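You operate a simulated robot arm through the tools that you are given. There is no shell and no other tool.

You are at the controls of a simulated robot arm. One attempt, no reset.

JOB
Dose the bottle in the drop stand as the form asks, swirl it and tag it.
Fine: the form with the blue grip; swing the arm aside to lift it out; it ends on the plywood table between the loose tags and the forms tray, wearing the tag with the form's well number. Set down upright: clear bottle with the blue band.

Only the result counts: the job must be done as asked and must still hold three seconds after the hand-in. Knocking over, shifting, dropping, spilling or breaking anything else fails it.

ROBOT AND FRAMES
A 6-joint arm with a two-finger parallel gripper, fixed in place. Base frame: the origin is at the foot of the arm, x ahead of it, y to its left, z up; the work surface is at about z = 0.74. Lengths are in m, angles in rad, forces in N, time in s.
With the tool pointing down near the work surface it reaches from about 0.26 to 0.64 m from the base axis. Its first joint turns from -2.007 to 2.007 rad. Payload 3.43 kg.
Tool frame: the origin (TCP) lies between the finger pads and is the grasp point; the fingertips stand 0.034 m ahead of it; z points along the fingers, y is the line along which they close. Largest opening 0.128 m; finger width 0.024, thickness 0.012; the body of the gripper, 0.048 by 0.13 m, starts 0.096 m behind the TCP.
Orientation is that of the tool frame in the base frame, as a unit quaternion [w, x, y, z]. With the fingers straight down and closing along the base's y, the tool's x points along the base's -x, its y along +y and its z along -z.

CONTROLS
- The arm moves only by the tool jog_arm. Its argument "plan" is a list of rows, each a list of 3 entries, a list of its own where there are three numbers: the closure, from 0 (fully open) to 1 (shut), then the shift along the tool's x, y, z in m, then the turn, a rotation vector about the tool's x, y, z in rad. In form: [[gripper, [tx, ty, tz], [wx, wy, wz]], ...]. A call has 1 to 20 rows; each row shifts and turns the commanded pose from where the row before left it, along the tool's axes as they then stand. Each row takes 0.2 s and may step no farther than 0.05 m and 0.15 rad from the row before; otherwise, or with a gripper value out of range, the whole call is refused. Where a pose cannot be reached the arm comes as near as it can. A force on the tool above 40 N (or 10 N above the force at the start of the call, whichever is more), or a blocked arm, ends the call early, and 0.2 s more pass. Each finger travels about 0.153 m/s and halts on what it meets, pressing with about 26 N; the grip force reading is that of the motor and also rises with nothing between the fingers. The clock runs only during rows and for 0.2 s after the last one: add rows that do not move to give the fingers time. It gives the time, the measured TCP pose, the force on the tool (base axes), the opening and the grip force at its end, in the units of the frame above (readings bear some noise), with the torque about the TCP (base axes, N m) and any sound that the robot's microphone picked up.
- Cameras (640 x 400 px; columns grow to the right, rows downward): "scene" is fixed at [0.0499, -0.6497, 1.5444]; the picture's right is [0.66, -0.75, 0.00], its down [-0.50, -0.44, -0.74] and it looks along [0.56, 0.49, -0.67] (base axes); focal length 265 px, centre (320, 200). "wrist" rides on the gripper at [0.076, -0.011, -0.16] in the tool frame; the picture's right is [0.15, 0.99, 0.00], its down [-0.88, 0.13, -0.46] and it looks along [-0.45, 0.07, 0.89] (tool axes); focal length 234 px, centre (320, 200).
- capture(camera): a new picture of that camera. The clock stands still meanwhile.
- slide_trunk(by): slides the trunk up (or, below 0, down) by that many m; the arm rides with it, the base frame stays. It gives what a move gives, with no picture.
- measure_at(camera, pixels): for up to 12 pixels [column, row] of the newest picture of that camera ("zoom" is the newest enlarged one), the place [x, y, z] in the base frame of the surface seen there, good to about 0.002 m. The clock stands still meanwhile.
- close_up(camera, box): a new picture of the part [left, top, right, bottom] of that camera's present view, enlarged. The clock stands still meanwhile.
- sign_off(): hands the job in; it is judged then, once.

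Leave the gripper open and the arm clear of the work at the hand-in unless told otherwise.

The tools are called after "Emit:" as a command line: name --argument value ..., lists and objects as JSON in quotes. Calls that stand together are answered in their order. jog_arm: Moves the arm, as the interface text tells. Its arguments: {"type":"object","properties":{"plan":{"type":"array","items":{"type":"array"}}},"required":["plan"]} The other tools are called the same way: slide_trunk (by) slides the trunk up or down; capture (camera) takes a picture; measure_at (camera, pixels) gives the place of the surface under pixels of a picture; close_up (camera, box) takes an enlarged picture of a part of a camera's view; sign_off () hands the job in.

At the start:

```text
clock: 0.0
ee_pos: [0.4033, -0.1837, 1.2729]
ee_rot: [0.001, 0.001, 1.0, 0.0]
contact_force: [-0.6, -0.2, 0.1]
wrist_torque: [-0.01, 0.02, -0.02]
opening: 0.128
finger_force: 0.1
trunk travel left (down, up): [-0.875, 0.115]
```

scene: 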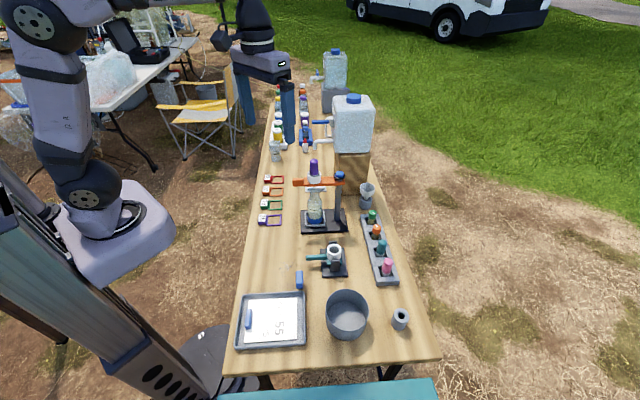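
wrist: 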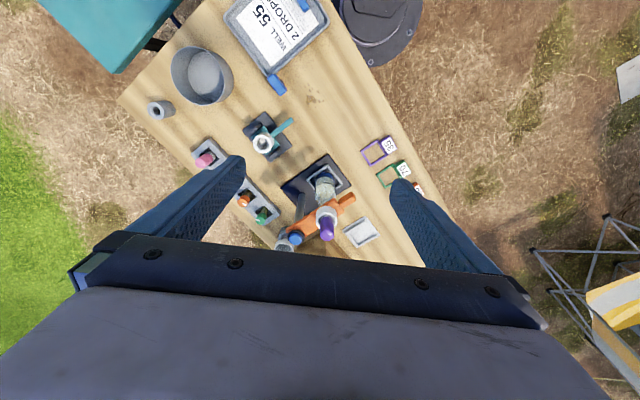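

I start by looking closely at the scene: the form tray (about 270,320), the drop stand (about 320,200), and the loose tags (about 270,195).

Emit:
close_up --camera "scene" --box '[220, 260, 440, 380]'

Emit:
close_up --camera "scene" --box '[240, 140, 420, 290]'

Emit:
close_up --camera "wrist" --box '[100, 0, 460, 260]'

```text
2.91 times, centred on (330, 320) of scene
```

zoom: 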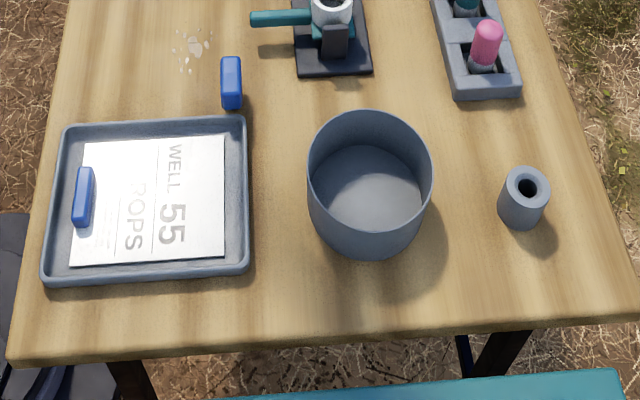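

```text
2.67 times, centred on (330, 215) of scene
```

zoom: 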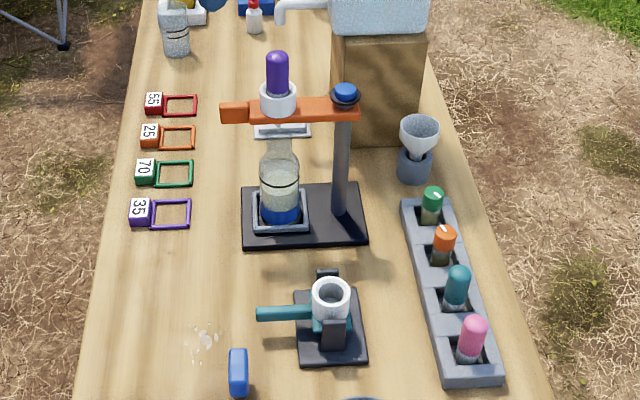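

```text
1.54 times, centred on (280, 130) of wrist
```

zoom: 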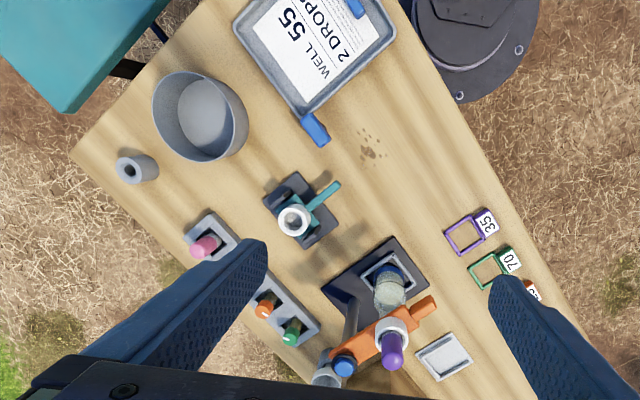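

Next I measure key points in the scene picture to build a map.

Emit:
capture --camera "scene"

Emit:
measure_at --camera "scene" --pixels '[[248, 318], [300, 280], [270, 320], [243, 296], [303, 294], [236, 349], [304, 346], [314, 165], [340, 176], [296, 182], [316, 220], [345, 229]]'

Emit:
measure_at --camera "scene" --pixels '[[263, 219], [277, 219], [265, 204], [277, 204], [267, 192], [278, 191], [268, 179], [280, 179], [334, 250], [315, 257], [348, 315], [366, 197]]'

```text
taken
```

scene: 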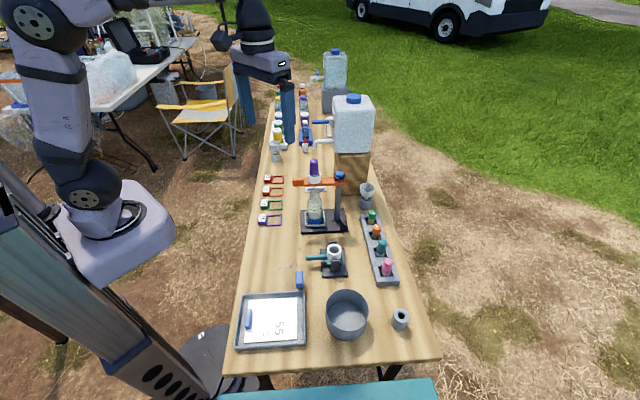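

```text
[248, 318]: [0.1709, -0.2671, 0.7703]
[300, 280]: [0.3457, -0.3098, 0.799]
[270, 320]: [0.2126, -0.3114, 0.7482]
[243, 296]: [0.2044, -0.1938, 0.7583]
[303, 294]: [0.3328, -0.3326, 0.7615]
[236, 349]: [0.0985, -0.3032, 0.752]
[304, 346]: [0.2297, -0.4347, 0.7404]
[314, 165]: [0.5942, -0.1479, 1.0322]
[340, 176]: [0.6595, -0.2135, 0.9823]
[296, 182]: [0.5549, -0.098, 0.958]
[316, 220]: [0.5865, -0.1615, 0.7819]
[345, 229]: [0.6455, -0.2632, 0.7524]
```

```text
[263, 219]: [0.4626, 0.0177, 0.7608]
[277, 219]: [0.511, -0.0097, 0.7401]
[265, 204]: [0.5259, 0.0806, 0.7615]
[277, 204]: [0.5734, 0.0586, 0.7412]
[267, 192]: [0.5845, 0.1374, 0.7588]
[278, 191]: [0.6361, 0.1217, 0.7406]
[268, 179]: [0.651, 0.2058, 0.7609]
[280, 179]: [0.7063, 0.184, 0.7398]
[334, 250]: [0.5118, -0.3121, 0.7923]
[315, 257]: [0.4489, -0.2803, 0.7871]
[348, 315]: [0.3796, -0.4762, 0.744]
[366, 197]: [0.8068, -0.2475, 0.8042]
```

The table runs along the 45° diagonal. The tag numbers are 35, 70, 25 and 55 (red, farthest). Now I bring the wrist camera over the form tray (0.21,-0.31) at a safe height to read it.

Emit:
jog_arm --plan '[[0, [0.03, -0.015, 0.02], [0, 0, 0]], [0, [0.03, -0.015, 0.02], [0, 0, 0]], [0, [0.03, -0.015, 0.02], [0, 0, 0]], [0, [0.03, -0.015, 0.02], [0, 0, 0]], [0, [0.03, -0.015, 0.02], [0, 0, 0]], [0, [0.03, -0.015, 0.02], [0, 0, 0]], [0, [0.03, -0.015, 0.02], [0, 0, 0]], [0, [0.0, 0.0, 0.0], [0, 0, 0]]]'

Emit:
capture --camera "wrist"

```text
clock: 1.8
ee_pos: [0.1915, -0.288, 1.1335]
ee_rot: [0.0, -0.001, 1.0, 0.0]
contact_force: [0.6, -0.6, -0.1]
wrist_torque: [-0.02, 0.01, -0.03]
opening: 0.1279
finger_force: 0.0
trunk travel left (down, up): [-0.875, 0.115]
```

```text
taken
```

wrist: 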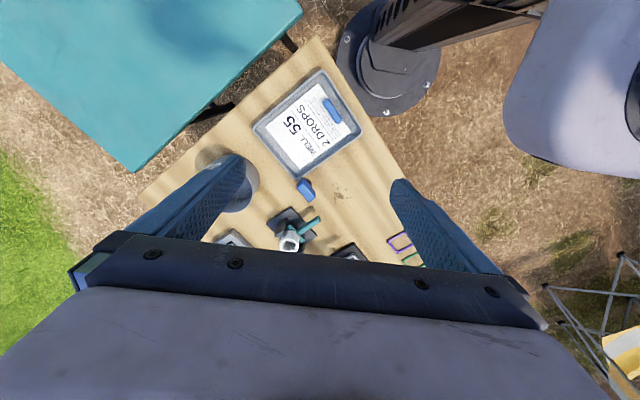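

Emit:
close_up --camera "wrist" --box '[240, 60, 380, 210]'

```text
2.67 times, centred on (310, 135) of wrist
```

zoom: 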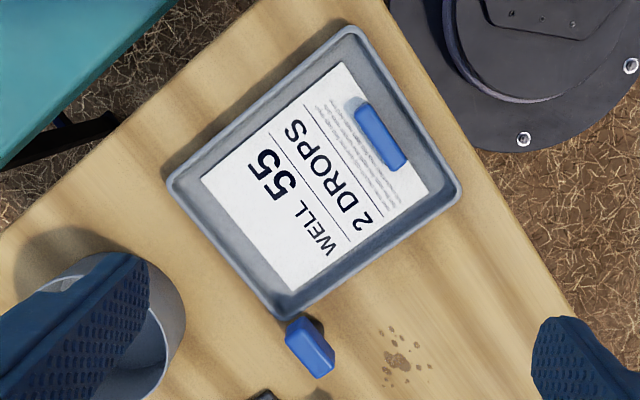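

The form reads WELL 55, 2 DROPS, with fine print below it. I zoom in further on the fine print.

Emit:
close_up --camera "wrist" --box '[305, 80, 345, 125]'

Emit:
close_up --camera "wrist" --box '[290, 165, 330, 205]'

```text
8.89 times, centred on (325, 102) of wrist
```

zoom: 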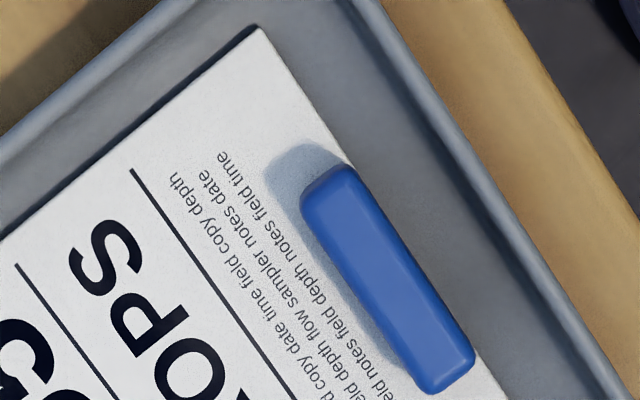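

```text
10.00 times, centred on (310, 185) of wrist
```

zoom: 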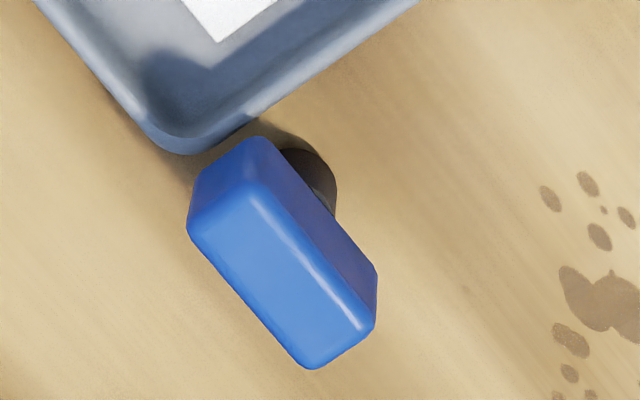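

The form with the blue grip clearly asks for well 55, 2 drops. Its fine print is filler. Now I study the drop stand in the scene camera at high zoom.

Emit:
close_up --camera "scene" --box '[285, 150, 360, 200]'

Emit:
close_up --camera "scene" --box '[290, 180, 360, 240]'

Emit:
close_up --camera "scene" --box '[290, 235, 360, 285]'

Emit:
close_up --camera "scene" --box '[250, 168, 300, 228]'

Emit:
close_up --camera "scene" --box '[250, 75, 380, 170]'

```text
8.00 times, centred on (322, 175) of scene
```

zoom: 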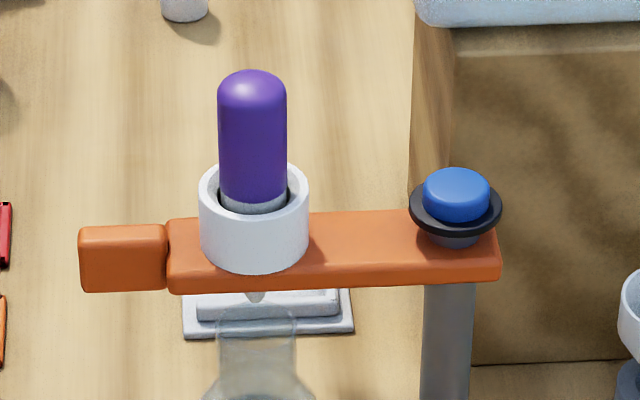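

```text
6.67 times, centred on (325, 210) of scene
```

zoom: 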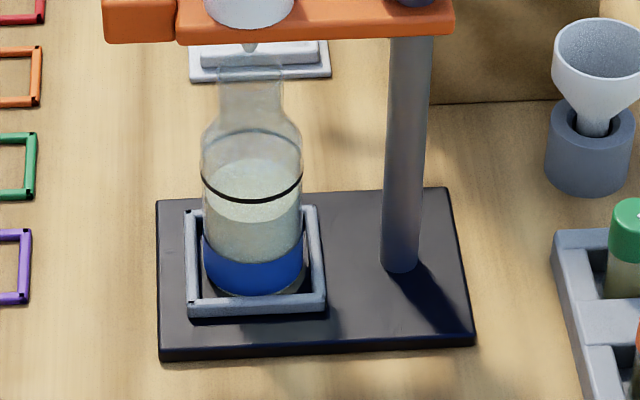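

```text
8.00 times, centred on (325, 260) of scene
```

zoom: 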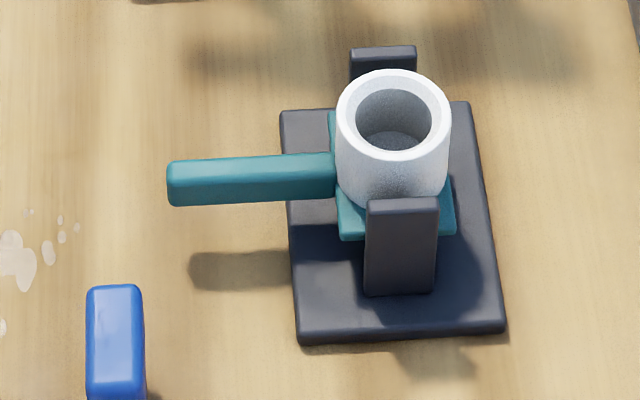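

```text
6.67 times, centred on (275, 198) of scene
```

zoom: 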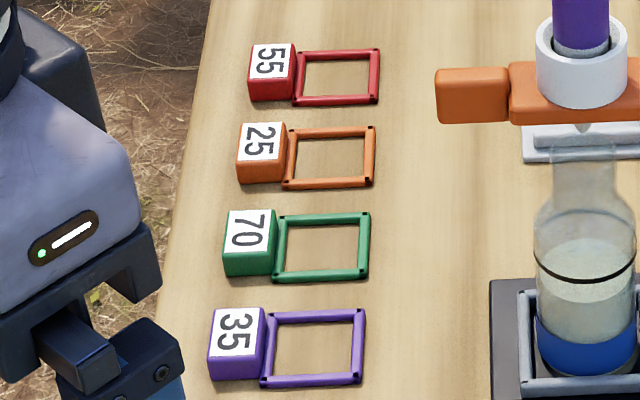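

```text
4.21 times, centred on (315, 122) of scene
```

zoom: 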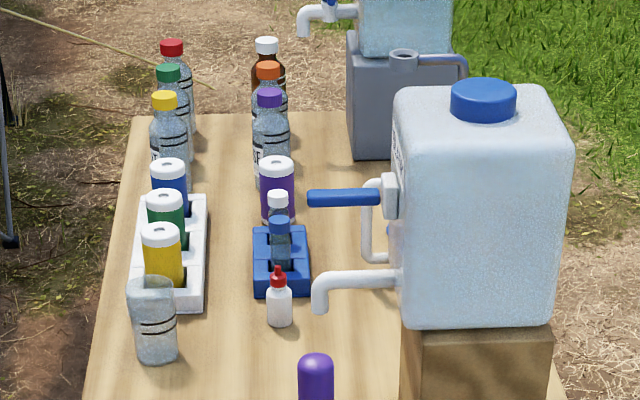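

I'll measure the dropper's geometry with a sharp zoom on it: bulb, white ring, orange arm, handle and blue button.

Emit:
close_up --camera "scene" --box '[285, 150, 360, 200]'

Emit:
measure_at --camera "zoom" --pixels '[[252, 76], [252, 130], [222, 150], [283, 150], [252, 192], [252, 240], [204, 190], [304, 190], [456, 180], [456, 212], [430, 205], [490, 205]]'

Emit:
measure_at --camera "zoom" --pixels '[[85, 232], [160, 232], [90, 285], [158, 280], [176, 224], [180, 280], [340, 218], [340, 255], [340, 275], [490, 245], [490, 275], [450, 340]]'

```text
8.00 times, centred on (322, 175) of scene
```

zoom: 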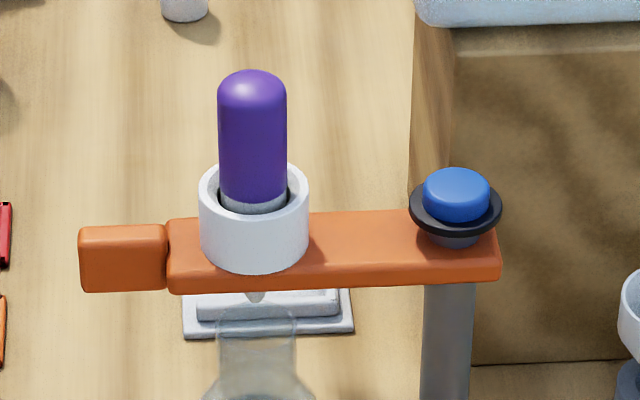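

```text
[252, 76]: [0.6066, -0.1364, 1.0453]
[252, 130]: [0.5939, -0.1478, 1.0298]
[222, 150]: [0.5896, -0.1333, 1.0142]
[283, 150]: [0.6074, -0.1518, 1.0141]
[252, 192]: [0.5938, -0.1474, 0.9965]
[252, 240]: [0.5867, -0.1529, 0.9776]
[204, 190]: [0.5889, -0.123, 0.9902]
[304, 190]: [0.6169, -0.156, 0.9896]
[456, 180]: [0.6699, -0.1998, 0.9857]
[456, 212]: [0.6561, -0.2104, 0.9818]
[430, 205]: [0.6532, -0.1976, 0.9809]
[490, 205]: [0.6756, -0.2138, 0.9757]
```

```text
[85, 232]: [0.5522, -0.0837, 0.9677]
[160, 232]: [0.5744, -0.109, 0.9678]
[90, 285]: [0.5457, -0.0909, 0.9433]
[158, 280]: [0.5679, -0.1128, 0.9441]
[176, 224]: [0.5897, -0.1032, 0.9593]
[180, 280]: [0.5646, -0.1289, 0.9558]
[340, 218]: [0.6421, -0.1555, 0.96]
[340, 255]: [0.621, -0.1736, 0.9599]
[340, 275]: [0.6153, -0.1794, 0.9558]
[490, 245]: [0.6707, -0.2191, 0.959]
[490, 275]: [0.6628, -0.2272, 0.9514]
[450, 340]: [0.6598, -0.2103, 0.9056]
```

Bulb centre is about (0.600,-0.141), top at z about 1.046. The pivot post is at (0.664,-0.205) and the handle at (0.557,-0.099). Next I measure the bottle and the dropper tip, and then the red tag.

Emit:
close_up --camera "scene" --box '[295, 180, 345, 230]'

Emit:
measure_at --camera "zoom" --pixels '[[300, 70], [240, 70], [255, 85], [290, 85], [330, 85], [290, 130], [255, 130], [330, 130], [290, 200], [230, 230], [360, 230], [290, 280]]'

Emit:
measure_at --camera "zoom" --pixels '[[290, 340], [232, 330], [355, 330], [225, 375], [380, 370], [225, 270], [380, 265], [180, 390], [520, 320], [290, 360], [300, 375], [290, 48]]'

```text
8.00 times, centred on (320, 205) of scene
```

zoom: 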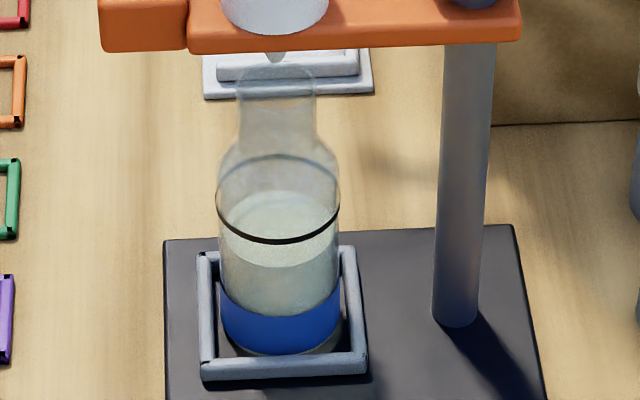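

```text
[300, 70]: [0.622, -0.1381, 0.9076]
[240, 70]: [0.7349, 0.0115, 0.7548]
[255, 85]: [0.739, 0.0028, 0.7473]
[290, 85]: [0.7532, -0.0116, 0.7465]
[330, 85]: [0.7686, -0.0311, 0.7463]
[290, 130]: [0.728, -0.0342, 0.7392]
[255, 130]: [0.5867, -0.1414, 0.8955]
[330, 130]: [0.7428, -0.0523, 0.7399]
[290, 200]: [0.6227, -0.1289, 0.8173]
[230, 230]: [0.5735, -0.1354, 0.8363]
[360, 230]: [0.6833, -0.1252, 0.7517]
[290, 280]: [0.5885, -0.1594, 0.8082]
```

```text
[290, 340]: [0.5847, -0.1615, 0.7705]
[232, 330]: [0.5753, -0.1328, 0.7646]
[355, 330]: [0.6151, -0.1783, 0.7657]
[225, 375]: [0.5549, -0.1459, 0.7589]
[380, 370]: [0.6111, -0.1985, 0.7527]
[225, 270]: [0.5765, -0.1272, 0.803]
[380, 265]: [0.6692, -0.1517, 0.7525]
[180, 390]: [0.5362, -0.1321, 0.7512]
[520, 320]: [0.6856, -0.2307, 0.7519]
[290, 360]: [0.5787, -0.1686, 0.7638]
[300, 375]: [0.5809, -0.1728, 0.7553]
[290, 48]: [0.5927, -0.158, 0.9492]
```

The bottle's axis is about (0.601,-0.142), rim z about 0.915, neck about 0.036 wide, body about 0.06. Next I measure the red 55 tag and nearby tall obstacles.

Emit:
close_up --camera "scene" --box '[255, 168, 295, 200]'

Emit:
measure_at --camera "zoom" --pixels '[[178, 45], [250, 45], [180, 120], [250, 110], [190, 155], [245, 150], [262, 70], [262, 150], [430, 60], [425, 150], [340, 65], [345, 150]]'

Emit:
measure_at --camera "scene" --pixels '[[350, 100], [340, 110], [366, 185], [325, 141], [318, 122], [352, 165], [340, 155], [276, 148], [304, 145], [372, 213], [380, 240], [390, 265]]'

```text
12.50 times, centred on (275, 184) of scene
```

zoom: 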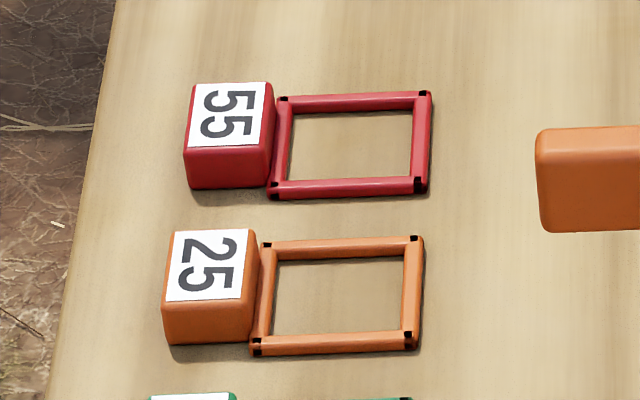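

```text
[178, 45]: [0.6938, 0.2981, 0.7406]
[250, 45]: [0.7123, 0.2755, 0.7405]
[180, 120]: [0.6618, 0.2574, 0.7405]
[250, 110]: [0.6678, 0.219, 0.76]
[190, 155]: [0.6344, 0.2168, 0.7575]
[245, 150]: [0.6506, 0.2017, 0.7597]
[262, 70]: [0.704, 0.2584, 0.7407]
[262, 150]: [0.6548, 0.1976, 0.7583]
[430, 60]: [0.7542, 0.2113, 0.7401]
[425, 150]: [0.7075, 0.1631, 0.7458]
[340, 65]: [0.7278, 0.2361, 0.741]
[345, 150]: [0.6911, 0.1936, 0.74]
```

```text
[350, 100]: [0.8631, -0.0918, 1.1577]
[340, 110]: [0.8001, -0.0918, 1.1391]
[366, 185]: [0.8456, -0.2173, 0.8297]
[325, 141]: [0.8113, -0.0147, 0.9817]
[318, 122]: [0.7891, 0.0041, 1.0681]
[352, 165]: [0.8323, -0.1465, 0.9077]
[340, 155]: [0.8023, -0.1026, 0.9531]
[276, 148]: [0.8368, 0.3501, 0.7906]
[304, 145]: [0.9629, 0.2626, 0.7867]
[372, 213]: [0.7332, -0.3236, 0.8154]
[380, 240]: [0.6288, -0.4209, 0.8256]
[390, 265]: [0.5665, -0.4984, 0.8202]
```

The red tag block is about 0.03 wide and 0.02 high at roughly (0.66,0.22), with a loop about 0.06 square on its right. I take a new scene view to see the arm's own posture and shoulder height, since the tag is far out.

Emit:
capture --camera "scene"

Emit:
measure_at --camera "scene" --pixels '[[85, 200], [110, 250], [60, 100], [40, 20], [100, 210]]'

```text
taken
```

scene: 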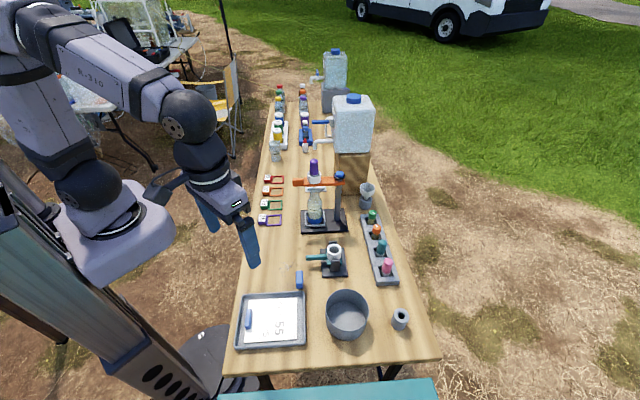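

```text
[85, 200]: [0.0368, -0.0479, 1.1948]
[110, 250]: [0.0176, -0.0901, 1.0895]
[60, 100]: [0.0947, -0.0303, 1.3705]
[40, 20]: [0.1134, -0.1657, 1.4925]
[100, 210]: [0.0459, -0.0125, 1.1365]
```

The shoulder sits at about z 1.2. I now yaw the tool 45° so the fingers close along the table's length, then travel at z about 1.13 to above the dropper bulb at (0.601,-0.141).

Emit:
jog_arm --plan '[[0, [0, 0, 0], [0, 0, 0.131]], [0, [0, 0, 0], [0, 0, 0.131]], [0, [0, 0, 0], [0, 0, 0.131]], [0, [0, 0, 0], [0, 0, 0.131]], [0, [0, 0, 0], [0, 0, 0.131]], [0, [0, 0, 0], [0, 0, 0.1304]], [0, [-0.0166, 0.0354, -0.003], [0, 0, 0]], [0, [-0.0166, 0.0354, -0.003], [0, 0, 0]], [0, [-0.0166, 0.0354, -0.003], [0, 0, 0]], [0, [-0.0166, 0.0354, -0.003], [0, 0, 0]], [0, [-0.0166, 0.0354, -0.003], [0, 0, 0]], [0, [-0.0166, 0.0354, -0.003], [0, 0, 0]], [0, [-0.0166, 0.0354, -0.003], [0, 0, 0]], [0, [-0.0166, 0.0354, -0.003], [0, 0, 0]], [0, [0, 0, 0], [0, 0, 0]]]'

Emit:
capture --camera "wrist"

Emit:
capture --camera "scene"

```text
clock: 5.0
ee_pos: [0.4855, -0.1807, 1.1569]
ee_rot: [0.001, 0.383, 0.924, 0.0]
contact_force: [-0.1, -0.2, -0.4]
wrist_torque: [-0.04, 0.0, 0.03]
opening: 0.1278
finger_force: 0.0
trunk travel left (down, up): [-0.875, 0.115]
```

```text
taken
```

wrist: 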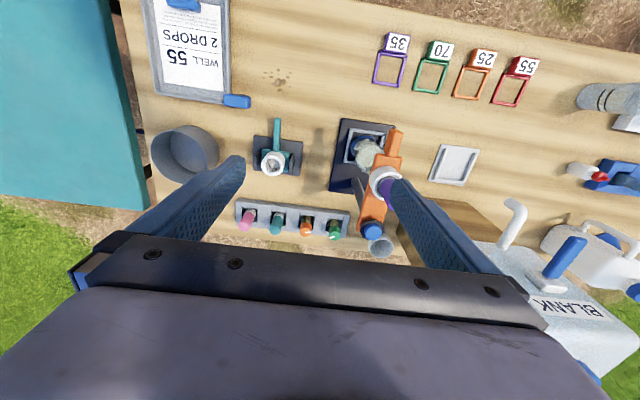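

```text
taken
```

scene: 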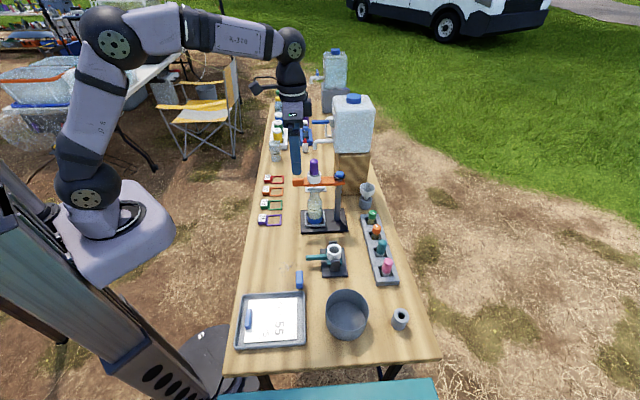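

The view is now aligned with the table. I zoom in on the stand and the red tag from here and measure both.

Emit:
close_up --camera "wrist" --box '[320, 110, 420, 260]'

Emit:
close_up --camera "wrist" --box '[440, 40, 560, 115]'

Emit:
measure_at --camera "wrist" --pixels '[[525, 62], [537, 62], [513, 62], [521, 74], [527, 59], [519, 79], [505, 103], [512, 90], [394, 150], [373, 230], [385, 188], [364, 152]]'

```text
2.67 times, centred on (370, 185) of wrist
```

zoom: 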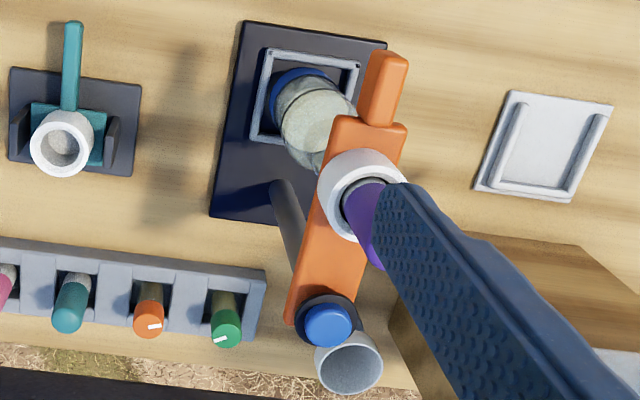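

```text
5.33 times, centred on (500, 78) of wrist
```

zoom: 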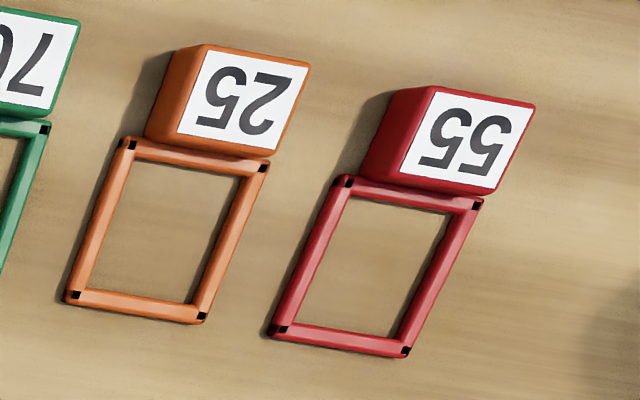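

```text
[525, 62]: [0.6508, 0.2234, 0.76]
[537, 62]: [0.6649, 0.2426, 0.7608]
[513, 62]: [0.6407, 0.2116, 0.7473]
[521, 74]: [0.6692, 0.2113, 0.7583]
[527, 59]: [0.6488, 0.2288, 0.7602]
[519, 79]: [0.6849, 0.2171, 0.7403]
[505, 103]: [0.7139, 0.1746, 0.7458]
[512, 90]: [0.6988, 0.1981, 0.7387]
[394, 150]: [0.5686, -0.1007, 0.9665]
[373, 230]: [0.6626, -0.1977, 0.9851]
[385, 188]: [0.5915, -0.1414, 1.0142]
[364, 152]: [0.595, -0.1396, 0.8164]
```

I take exact points on the red tag from the zoom.

Emit:
measure_at --camera "zoom" --pixels '[[467, 141], [440, 97], [528, 108], [494, 188], [407, 173], [380, 160], [395, 100], [344, 182], [475, 203], [403, 350], [279, 330], [374, 262]]'

```text
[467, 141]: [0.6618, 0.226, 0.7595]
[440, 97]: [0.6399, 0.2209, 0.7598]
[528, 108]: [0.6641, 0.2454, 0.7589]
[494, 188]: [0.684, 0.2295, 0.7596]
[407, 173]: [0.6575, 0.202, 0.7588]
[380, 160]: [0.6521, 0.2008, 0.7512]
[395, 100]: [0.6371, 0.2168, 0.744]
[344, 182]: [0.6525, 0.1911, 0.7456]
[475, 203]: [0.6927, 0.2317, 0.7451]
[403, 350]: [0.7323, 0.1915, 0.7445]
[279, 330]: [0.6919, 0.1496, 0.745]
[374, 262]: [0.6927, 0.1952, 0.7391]
```

I choose to close along the arm's own direction (across the table) when squeezing, so that a small offset cannot swing the hinged arm. I turn -90° in place and then move above the bulb, staying at z about 1.12, where the tips are above its top (1.046).

Emit:
jog_arm --plan '[[0, [0, 0, 0], [0, 0, -0.1428]], [0, [0, 0, 0], [0, 0, -0.1428]], [0, [0, 0, 0], [0, 0, -0.1428]], [0, [0, 0, 0], [0, 0, -0.1428]], [0, [0, 0, 0], [0, 0, -0.1428]], [0, [0, 0, 0], [0, 0, -0.1428]], [0, [0, 0, 0], [0, 0, -0.1428]], [0, [0, 0, 0], [0, 0, -0.1428]], [0, [0, 0, 0], [0, 0, -0.1428]], [0, [0, 0, 0], [0, 0, -0.1428]], [0, [0, 0, 0], [0, 0, -0.1428]], [0, [-0.0278, -0.0134, 0.007], [0, 0, 0]], [0, [-0.0278, -0.0134, 0.007], [0, 0, 0]], [0, [-0.0278, -0.0134, 0.007], [0, 0, 0]], [0, [-0.0278, -0.0134, 0.007], [0, 0, 0]], [0, [0, 0, 0], [0, 0, 0]]]'

Emit:
capture --camera "wrist"

Emit:
capture --camera "scene"

```text
clock: 8.4
ee_pos: [0.6045, -0.1404, 1.1277]
ee_rot: [0.0, -0.381, 0.924, 0.0]
contact_force: [-0.3, -0.6, -0.2]
wrist_torque: [0.0, 0.0, -0.03]
opening: 0.1279
finger_force: 0.0
trunk travel left (down, up): [-0.875, 0.115]
```

```text
taken
```

wrist: 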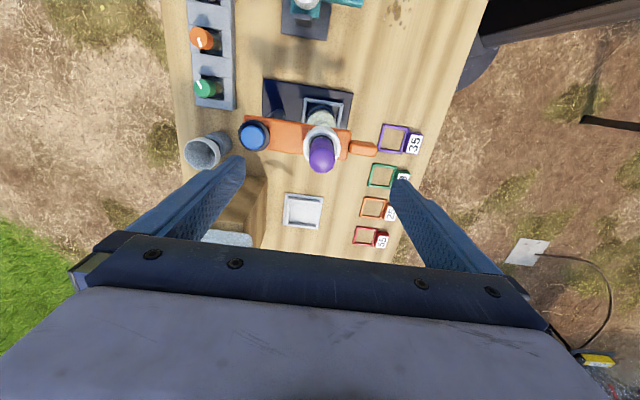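

```text
taken
```

scene: 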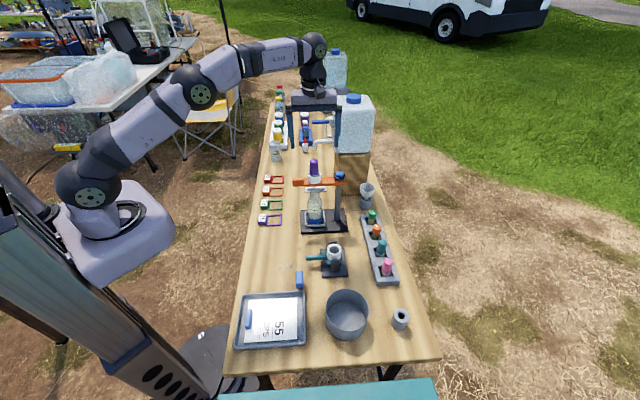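

The bulb is right under the TCP at about pixel (321,155). I measure its sides to centre accurately.

Emit:
close_up --camera "wrist" --box '[280, 110, 360, 180]'

Emit:
measure_at --camera "zoom" --pixels '[[325, 230], [325, 260], [280, 240], [368, 240], [325, 200], [270, 185], [375, 185], [322, 120], [325, 280]]'

```text
5.71 times, centred on (320, 145) of wrist
```

zoom: 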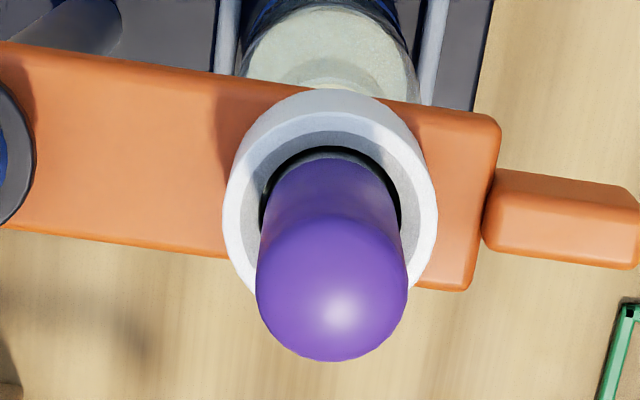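

```text
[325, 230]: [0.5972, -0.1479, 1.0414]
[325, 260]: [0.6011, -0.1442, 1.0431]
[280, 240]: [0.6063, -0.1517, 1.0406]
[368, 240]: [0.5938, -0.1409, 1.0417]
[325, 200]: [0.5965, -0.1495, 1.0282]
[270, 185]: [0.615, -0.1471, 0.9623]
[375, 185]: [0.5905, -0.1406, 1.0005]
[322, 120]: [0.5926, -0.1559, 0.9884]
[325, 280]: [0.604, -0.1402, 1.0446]
```

The bulb is about 2 mm to the tool's +y side and about 2–3 mm forward. I correct for that, pre-close to about 0.07, and descend until the TCP is at z about 1.033, which leaves the tips above the white ring at 0.990.

Emit:
jog_arm --plan '[[0.45, [-0.001, 0.001, 0.0], [0, 0, 0]], [0.45, [-0.001, 0.001, 0.0], [0, 0, 0]], [0.45, [0, 0, 0.02], [0, 0, 0]], [0.45, [0, 0, 0.02], [0, 0, 0]], [0.45, [0, 0, 0.02], [0, 0, 0]], [0.45, [0, 0, 0.02], [0, 0, 0]], [0.45, [0, 0, 0.0147], [0, 0, 0]], [0.45, [0, 0, 0], [0, 0, 0]]]'

Emit:
capture --camera "wrist"

Emit:
close_up --camera "scene" --box '[285, 130, 365, 200]'

```text
clock: 10.2
ee_pos: [0.6019, -0.1398, 1.0351]
ee_rot: [0.0, -0.382, 0.924, 0.0]
contact_force: [-0.2, 0.5, 0.5]
wrist_torque: [0.02, 0.01, -0.01]
opening: 0.0704
finger_force: 0.1
trunk travel left (down, up): [-0.875, 0.115]
```

```text
taken
```

wrist: 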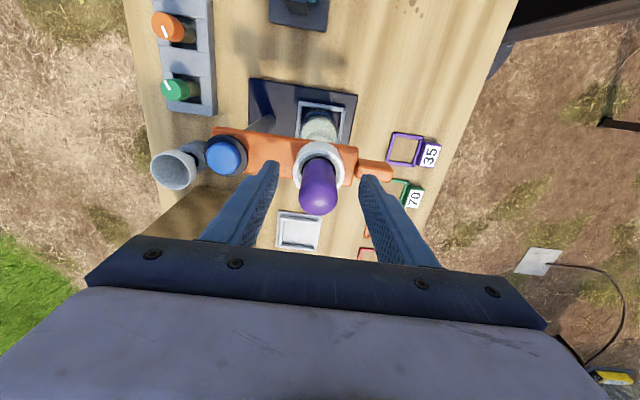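

```text
5.71 times, centred on (325, 165) of scene
```

zoom: 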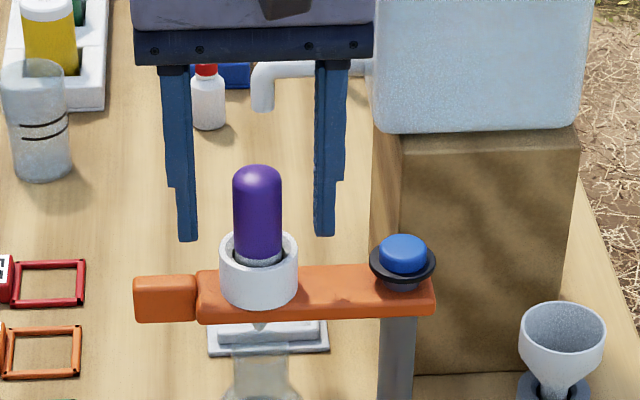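

The fingers straddle the bulb evenly. Now the first squeeze: close for 0.4 s, then reopen to 0.07. I will check the microphone and the force.

Emit:
jog_arm --plan '[[1.0, [0, 0, 0], [0, 0, 0]], [1.0, [0, 0, 0], [0, 0, 0]]]'

Emit:
close_up --camera "scene" --box '[285, 150, 355, 220]'

```text
clock: 10.8
ee_pos: [0.6026, -0.1391, 1.0349]
ee_rot: [0.0, -0.383, 0.924, 0.0]
contact_force: [-1.0, 0.2, 0.4]
wrist_torque: [-0.03, 0.03, 0.02]
opening: 0.0277
finger_force: 25.5
trunk travel left (down, up): [-0.875, 0.115]
```

```text
5.71 times, centred on (320, 185) of scene
```

zoom: 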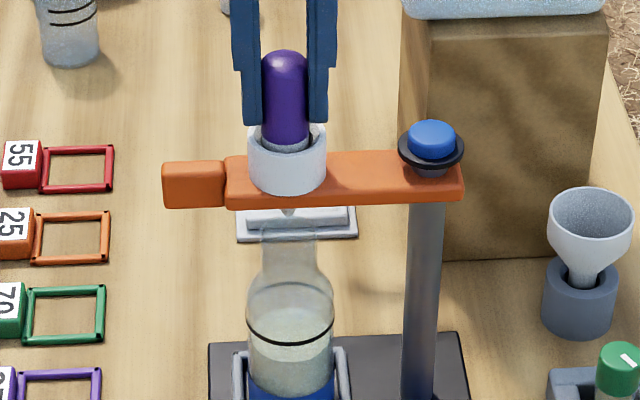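

The grip pressed with 25.5 N and held at 0.0277, with no sound reported. I look closely at the dropper tip and the bottle while still squeezing.

Emit:
close_up --camera "scene" --box '[300, 180, 330, 200]'

Emit:
close_up --camera "scene" --box '[300, 195, 330, 225]'

```text
16.00 times, centred on (315, 190) of scene
```

zoom: 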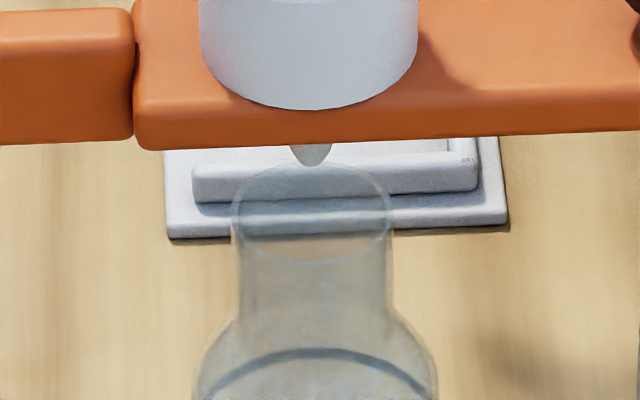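

```text
13.33 times, centred on (315, 210) of scene
```

zoom: 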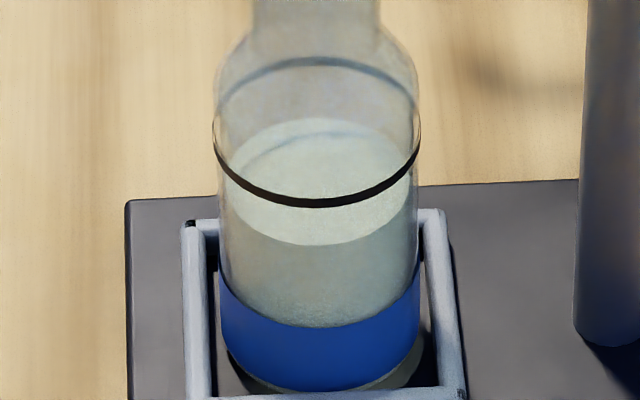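

No drop is seen yet. I release to 0.07 and check sound and picture again.

Emit:
jog_arm --plan '[[0.45, [0, 0, 0], [0, 0, 0]]]'

Emit:
close_up --camera "scene" --box '[295, 180, 335, 230]'

```text
clock: 11.2
ee_pos: [0.6034, -0.1386, 1.0343]
ee_rot: [0.001, -0.382, 0.924, 0.0]
contact_force: [0.4, 0.5, 0.2]
wrist_torque: [0.0, 0.02, 0.0]
opening: 0.0706
finger_force: 0.1
trunk travel left (down, up): [-0.875, 0.115]
```

```text
8.00 times, centred on (315, 205) of scene
```

zoom: 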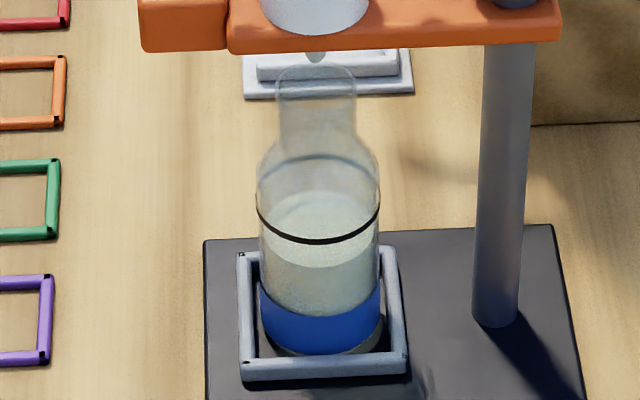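

No sound, no drop and no change in the liquid, so squeezing the vial seems to do nothing. The blue cap in the black collar on top of the post (scene pixel 340,176) looks like a push button. I inspect both from the wrist camera.

Emit:
close_up --camera "wrist" --box '[190, 120, 270, 190]'

Emit:
close_up --camera "scene" --box '[325, 165, 355, 190]'

Emit:
close_up --camera "scene" --box '[300, 155, 330, 185]'

```text
5.71 times, centred on (230, 155) of wrist
```

zoom: 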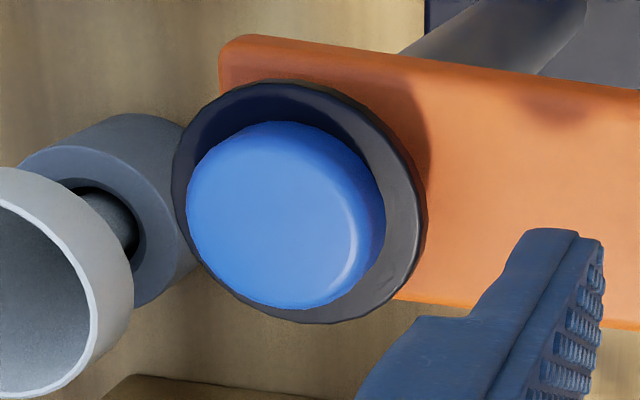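

```text
16.00 times, centred on (340, 178) of scene
```

zoom: 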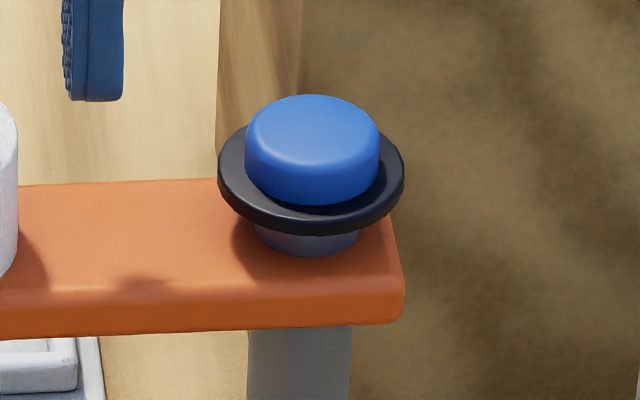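

```text
13.33 times, centred on (315, 170) of scene
```

zoom: 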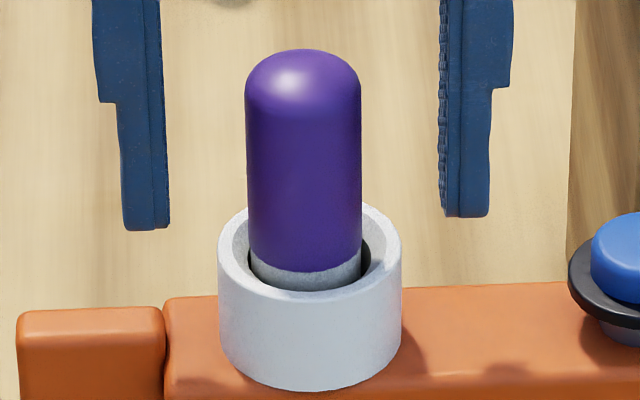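

The blue cap is clearly a push button in a black bezel. I measure its top, and then rise to move over it with closed fingers.

Emit:
close_up --camera "scene" --box '[325, 165, 355, 190]'

Emit:
measure_at --camera "zoom" --pixels '[[312, 125], [260, 125], [365, 125], [312, 102], [312, 150], [312, 185], [235, 165], [390, 165], [312, 220]]'

Emit:
jog_arm --plan '[[0.45, [0, 0, -0.025], [0, 0, 0]], [0.45, [0, 0, -0.025], [0, 0, 0]], [0.45, [0, 0, -0.025], [0, 0, 0]], [0.45, [0, 0, 0], [0, 0, 0]]]'

```text
16.00 times, centred on (340, 178) of scene
```

zoom: 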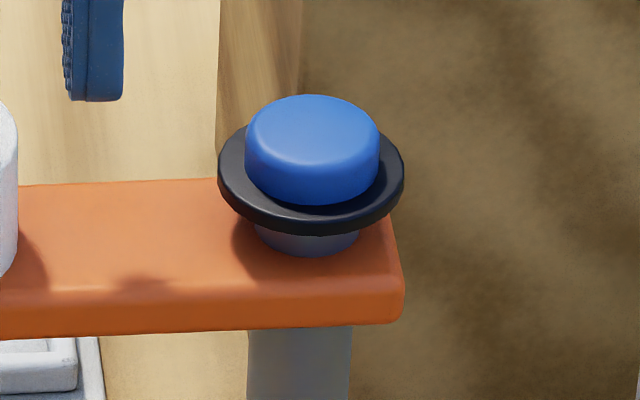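

```text
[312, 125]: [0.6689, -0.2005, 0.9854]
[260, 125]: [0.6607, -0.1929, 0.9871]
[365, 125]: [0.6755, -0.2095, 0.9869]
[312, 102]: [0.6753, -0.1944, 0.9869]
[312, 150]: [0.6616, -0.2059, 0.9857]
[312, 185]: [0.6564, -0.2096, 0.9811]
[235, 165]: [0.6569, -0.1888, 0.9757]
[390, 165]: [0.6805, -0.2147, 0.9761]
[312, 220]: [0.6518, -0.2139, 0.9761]
```

```text
clock: 12.2
ee_pos: [0.603, -0.1399, 1.1117]
ee_rot: [0.0, -0.382, 0.924, 0.0]
contact_force: [-0.1, -0.4, -0.1]
wrist_torque: [-0.02, 0.01, -0.03]
opening: 0.0702
finger_force: 0.0
trunk travel left (down, up): [-0.875, 0.115]
```

Button centre is about (0.668,-0.202), top z 0.987. I move over it with the fingers closed and stop at TCP z about 1.07 to check the reach.

Emit:
jog_arm --plan '[[1.0, [-0.0007, -0.03, 0], [0, 0, 0]], [1.0, [-0.0007, -0.03, 0], [0, 0, 0]], [1.0, [-0.0007, -0.03, 0], [0, 0, 0]], [1.0, [0, 0, 0.02], [0, 0, 0]], [1.0, [0, 0, 0.02], [0, 0, 0]], [1.0, [0, 0, 0], [0, 0, 0]]]'

Emit:
capture --camera "wrist"

Emit:
close_up --camera "scene" --box '[285, 130, 385, 200]'

```text
clock: 13.6
ee_pos: [0.6206, -0.1763, 1.0597]
ee_rot: [-0.001, -0.383, 0.924, 0.001]
contact_force: [0.1, -0.2, 0.2]
wrist_torque: [0.01, -0.01, 0.03]
opening: 0.0002
finger_force: 26.0
out of reach, approached as far as the arm can: row 1, 2, 3, 5
trunk travel left (down, up): [-0.875, 0.115]
```

```text
taken
```

wrist: 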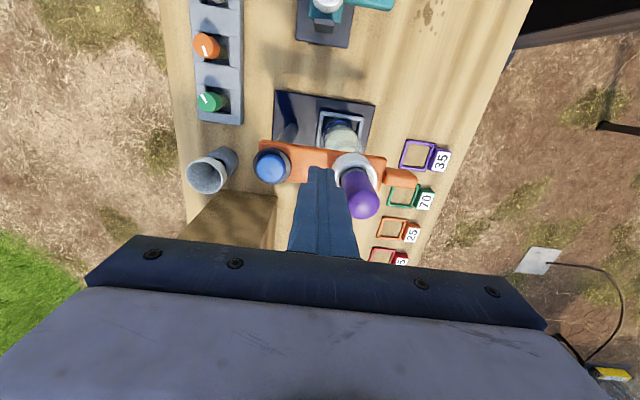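

```text
5.71 times, centred on (335, 165) of scene
```

zoom: 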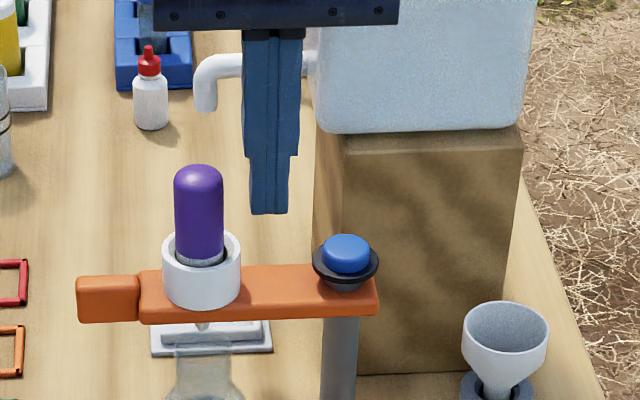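

Tool-down reach ends at about 0.645 m here, and the button is at 0.698 m. So I tilt the tool outward by about 0.35 rad in the radial direction, which pulls the wrist back, and check where the TCP then stands.

Emit:
jog_arm --plan '[[1.0, [0, 0, -0.02], [0, 0, 0]], [1.0, [0, 0, 0], [0.1028, -0.0551, 0]], [1.0, [0, 0, 0], [0.1028, -0.0551, 0]], [1.0, [0, 0, 0], [0.1028, -0.0551, 0]], [1.0, [0, 0, 0], [0, 0, 0]]]'

Emit:
capture --camera "wrist"

Emit:
close_up --camera "scene" --box '[285, 130, 385, 200]'

```text
clock: 14.8
ee_pos: [0.6936, -0.1997, 1.121]
ee_rot: [0.134, -0.377, 0.91, -0.11]
contact_force: [0.4, 0.8, 0.0]
wrist_torque: [-0.02, -0.02, 0.01]
opening: 0.0
finger_force: 26.1
out of reach, approached as far as the arm can: row 2, 3, 4
trunk travel left (down, up): [-0.875, 0.115]
```

```text
taken
```

wrist: 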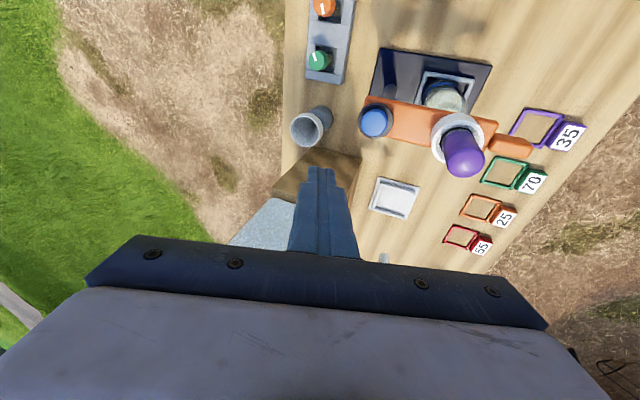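

```text
5.71 times, centred on (335, 165) of scene
```

zoom: 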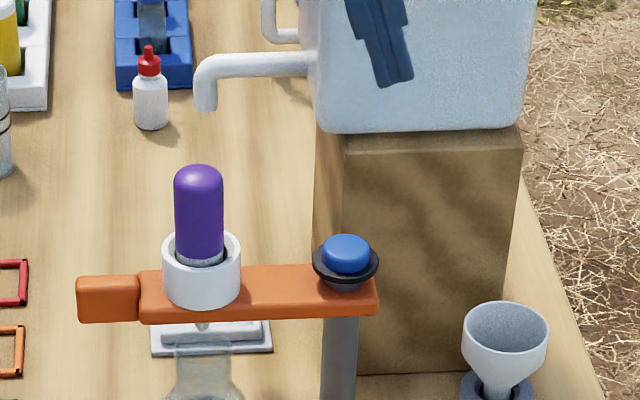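

Now the TCP is at (0.694,-0.200,1.121), tilted 0.347 rad, so the reach suffices. I bring the closed fingertips above the button: tip at (0.668,-0.202,1.018), which puts the TCP at (0.657,-0.199,1.05).

Emit:
jog_arm --plan '[[1.0, [0.0089, 0.0115, 0.0137], [0, 0, 0]], [1.0, [0.0089, 0.0115, 0.0137], [0, 0, 0]], [1.0, [0.0089, 0.0115, 0.0137], [0, 0, 0]], [1.0, [0.0089, 0.0115, 0.0137], [0, 0, 0]], [1.0, [0, 0, 0], [0, 0, 0]]]'

Emit:
capture --camera "wrist"

Emit:
close_up --camera "scene" --box '[285, 130, 385, 200]'

```text
clock: 16.0
ee_pos: [0.7037, -0.2141, 1.0561]
ee_rot: [0.134, -0.376, 0.91, -0.11]
contact_force: [0.4, -0.6, 0.1]
wrist_torque: [-0.01, -0.01, -0.03]
opening: 0.0
finger_force: 25.9
out of reach, approached as far as the arm can: row 1, 2, 3, 4
trunk travel left (down, up): [-0.875, 0.115]
```

```text
taken
```

wrist: 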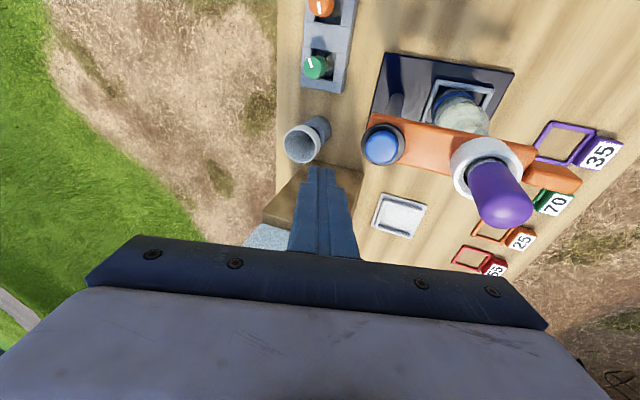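

```text
5.71 times, centred on (335, 165) of scene
```

zoom: 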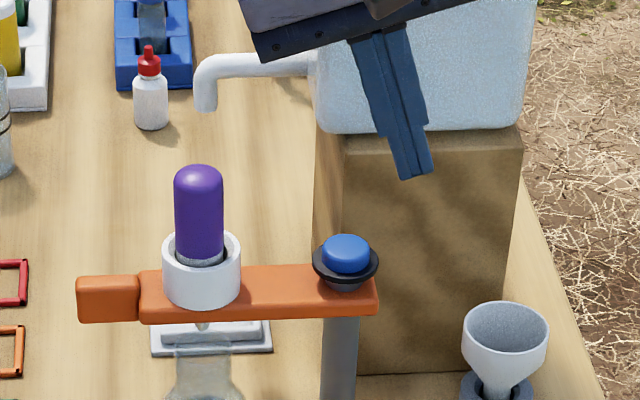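

The arm reports out of reach although I commanded it inward, and it may be stuck nearly straight. I look at the whole arm posture.

Emit:
capture --camera "scene"

Emit:
measure_at --camera "scene" --pixels '[[90, 190], [195, 100], [310, 50], [205, 80], [315, 80]]'

```text
taken
```

scene: 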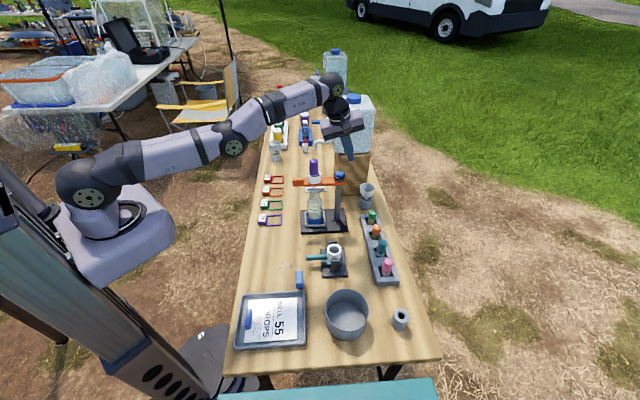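

```text
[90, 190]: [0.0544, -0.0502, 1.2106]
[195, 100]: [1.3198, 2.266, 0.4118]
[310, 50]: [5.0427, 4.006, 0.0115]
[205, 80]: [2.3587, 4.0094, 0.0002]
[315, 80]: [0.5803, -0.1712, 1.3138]
```

I measure the elbow and wrist joints directly to see whether the arm is straight.

Emit:
measure_at --camera "scene" --pixels '[[232, 147], [228, 135], [240, 130], [180, 155], [110, 175], [290, 103], [330, 88], [335, 95], [85, 195], [345, 115]]'

Emit:
close_up --camera "scene" --box '[50, 60, 390, 260]'

```text
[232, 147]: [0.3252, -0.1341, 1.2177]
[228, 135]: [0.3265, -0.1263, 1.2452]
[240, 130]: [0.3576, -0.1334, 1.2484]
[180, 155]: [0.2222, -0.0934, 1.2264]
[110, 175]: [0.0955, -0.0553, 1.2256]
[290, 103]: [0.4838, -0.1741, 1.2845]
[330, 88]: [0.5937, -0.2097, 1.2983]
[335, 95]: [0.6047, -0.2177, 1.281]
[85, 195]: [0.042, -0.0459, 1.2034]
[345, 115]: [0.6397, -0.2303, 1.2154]
```

```text
1.88 times, centred on (220, 160) of scene
```

zoom: 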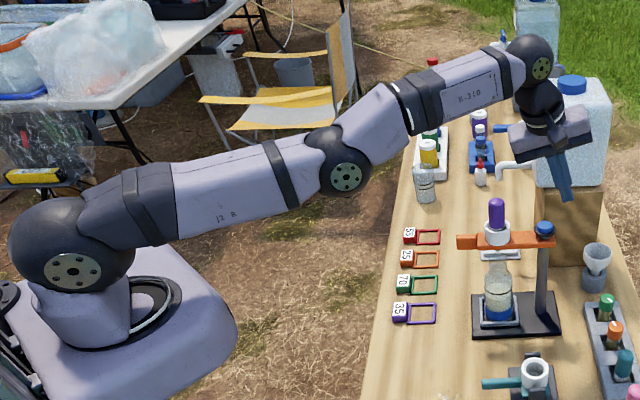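

The elbow now lies slightly below the straight line, so the arm is stretched and bent slightly the wrong way. A no-motion row will tell me whether the command is re-based to the reached pose.

Emit:
jog_arm --plan '[[1.0, [0, 0, 0], [0, 0, 0]]]'

```text
clock: 16.4
ee_pos: [0.7042, -0.2132, 1.0563]
ee_rot: [0.133, -0.378, 0.91, -0.108]
contact_force: [-0.1, 0.9, -0.5]
wrist_torque: [0.0, -0.03, 0.0]
opening: 0.0
finger_force: 26.0
trunk travel left (down, up): [-0.875, 0.115]
```

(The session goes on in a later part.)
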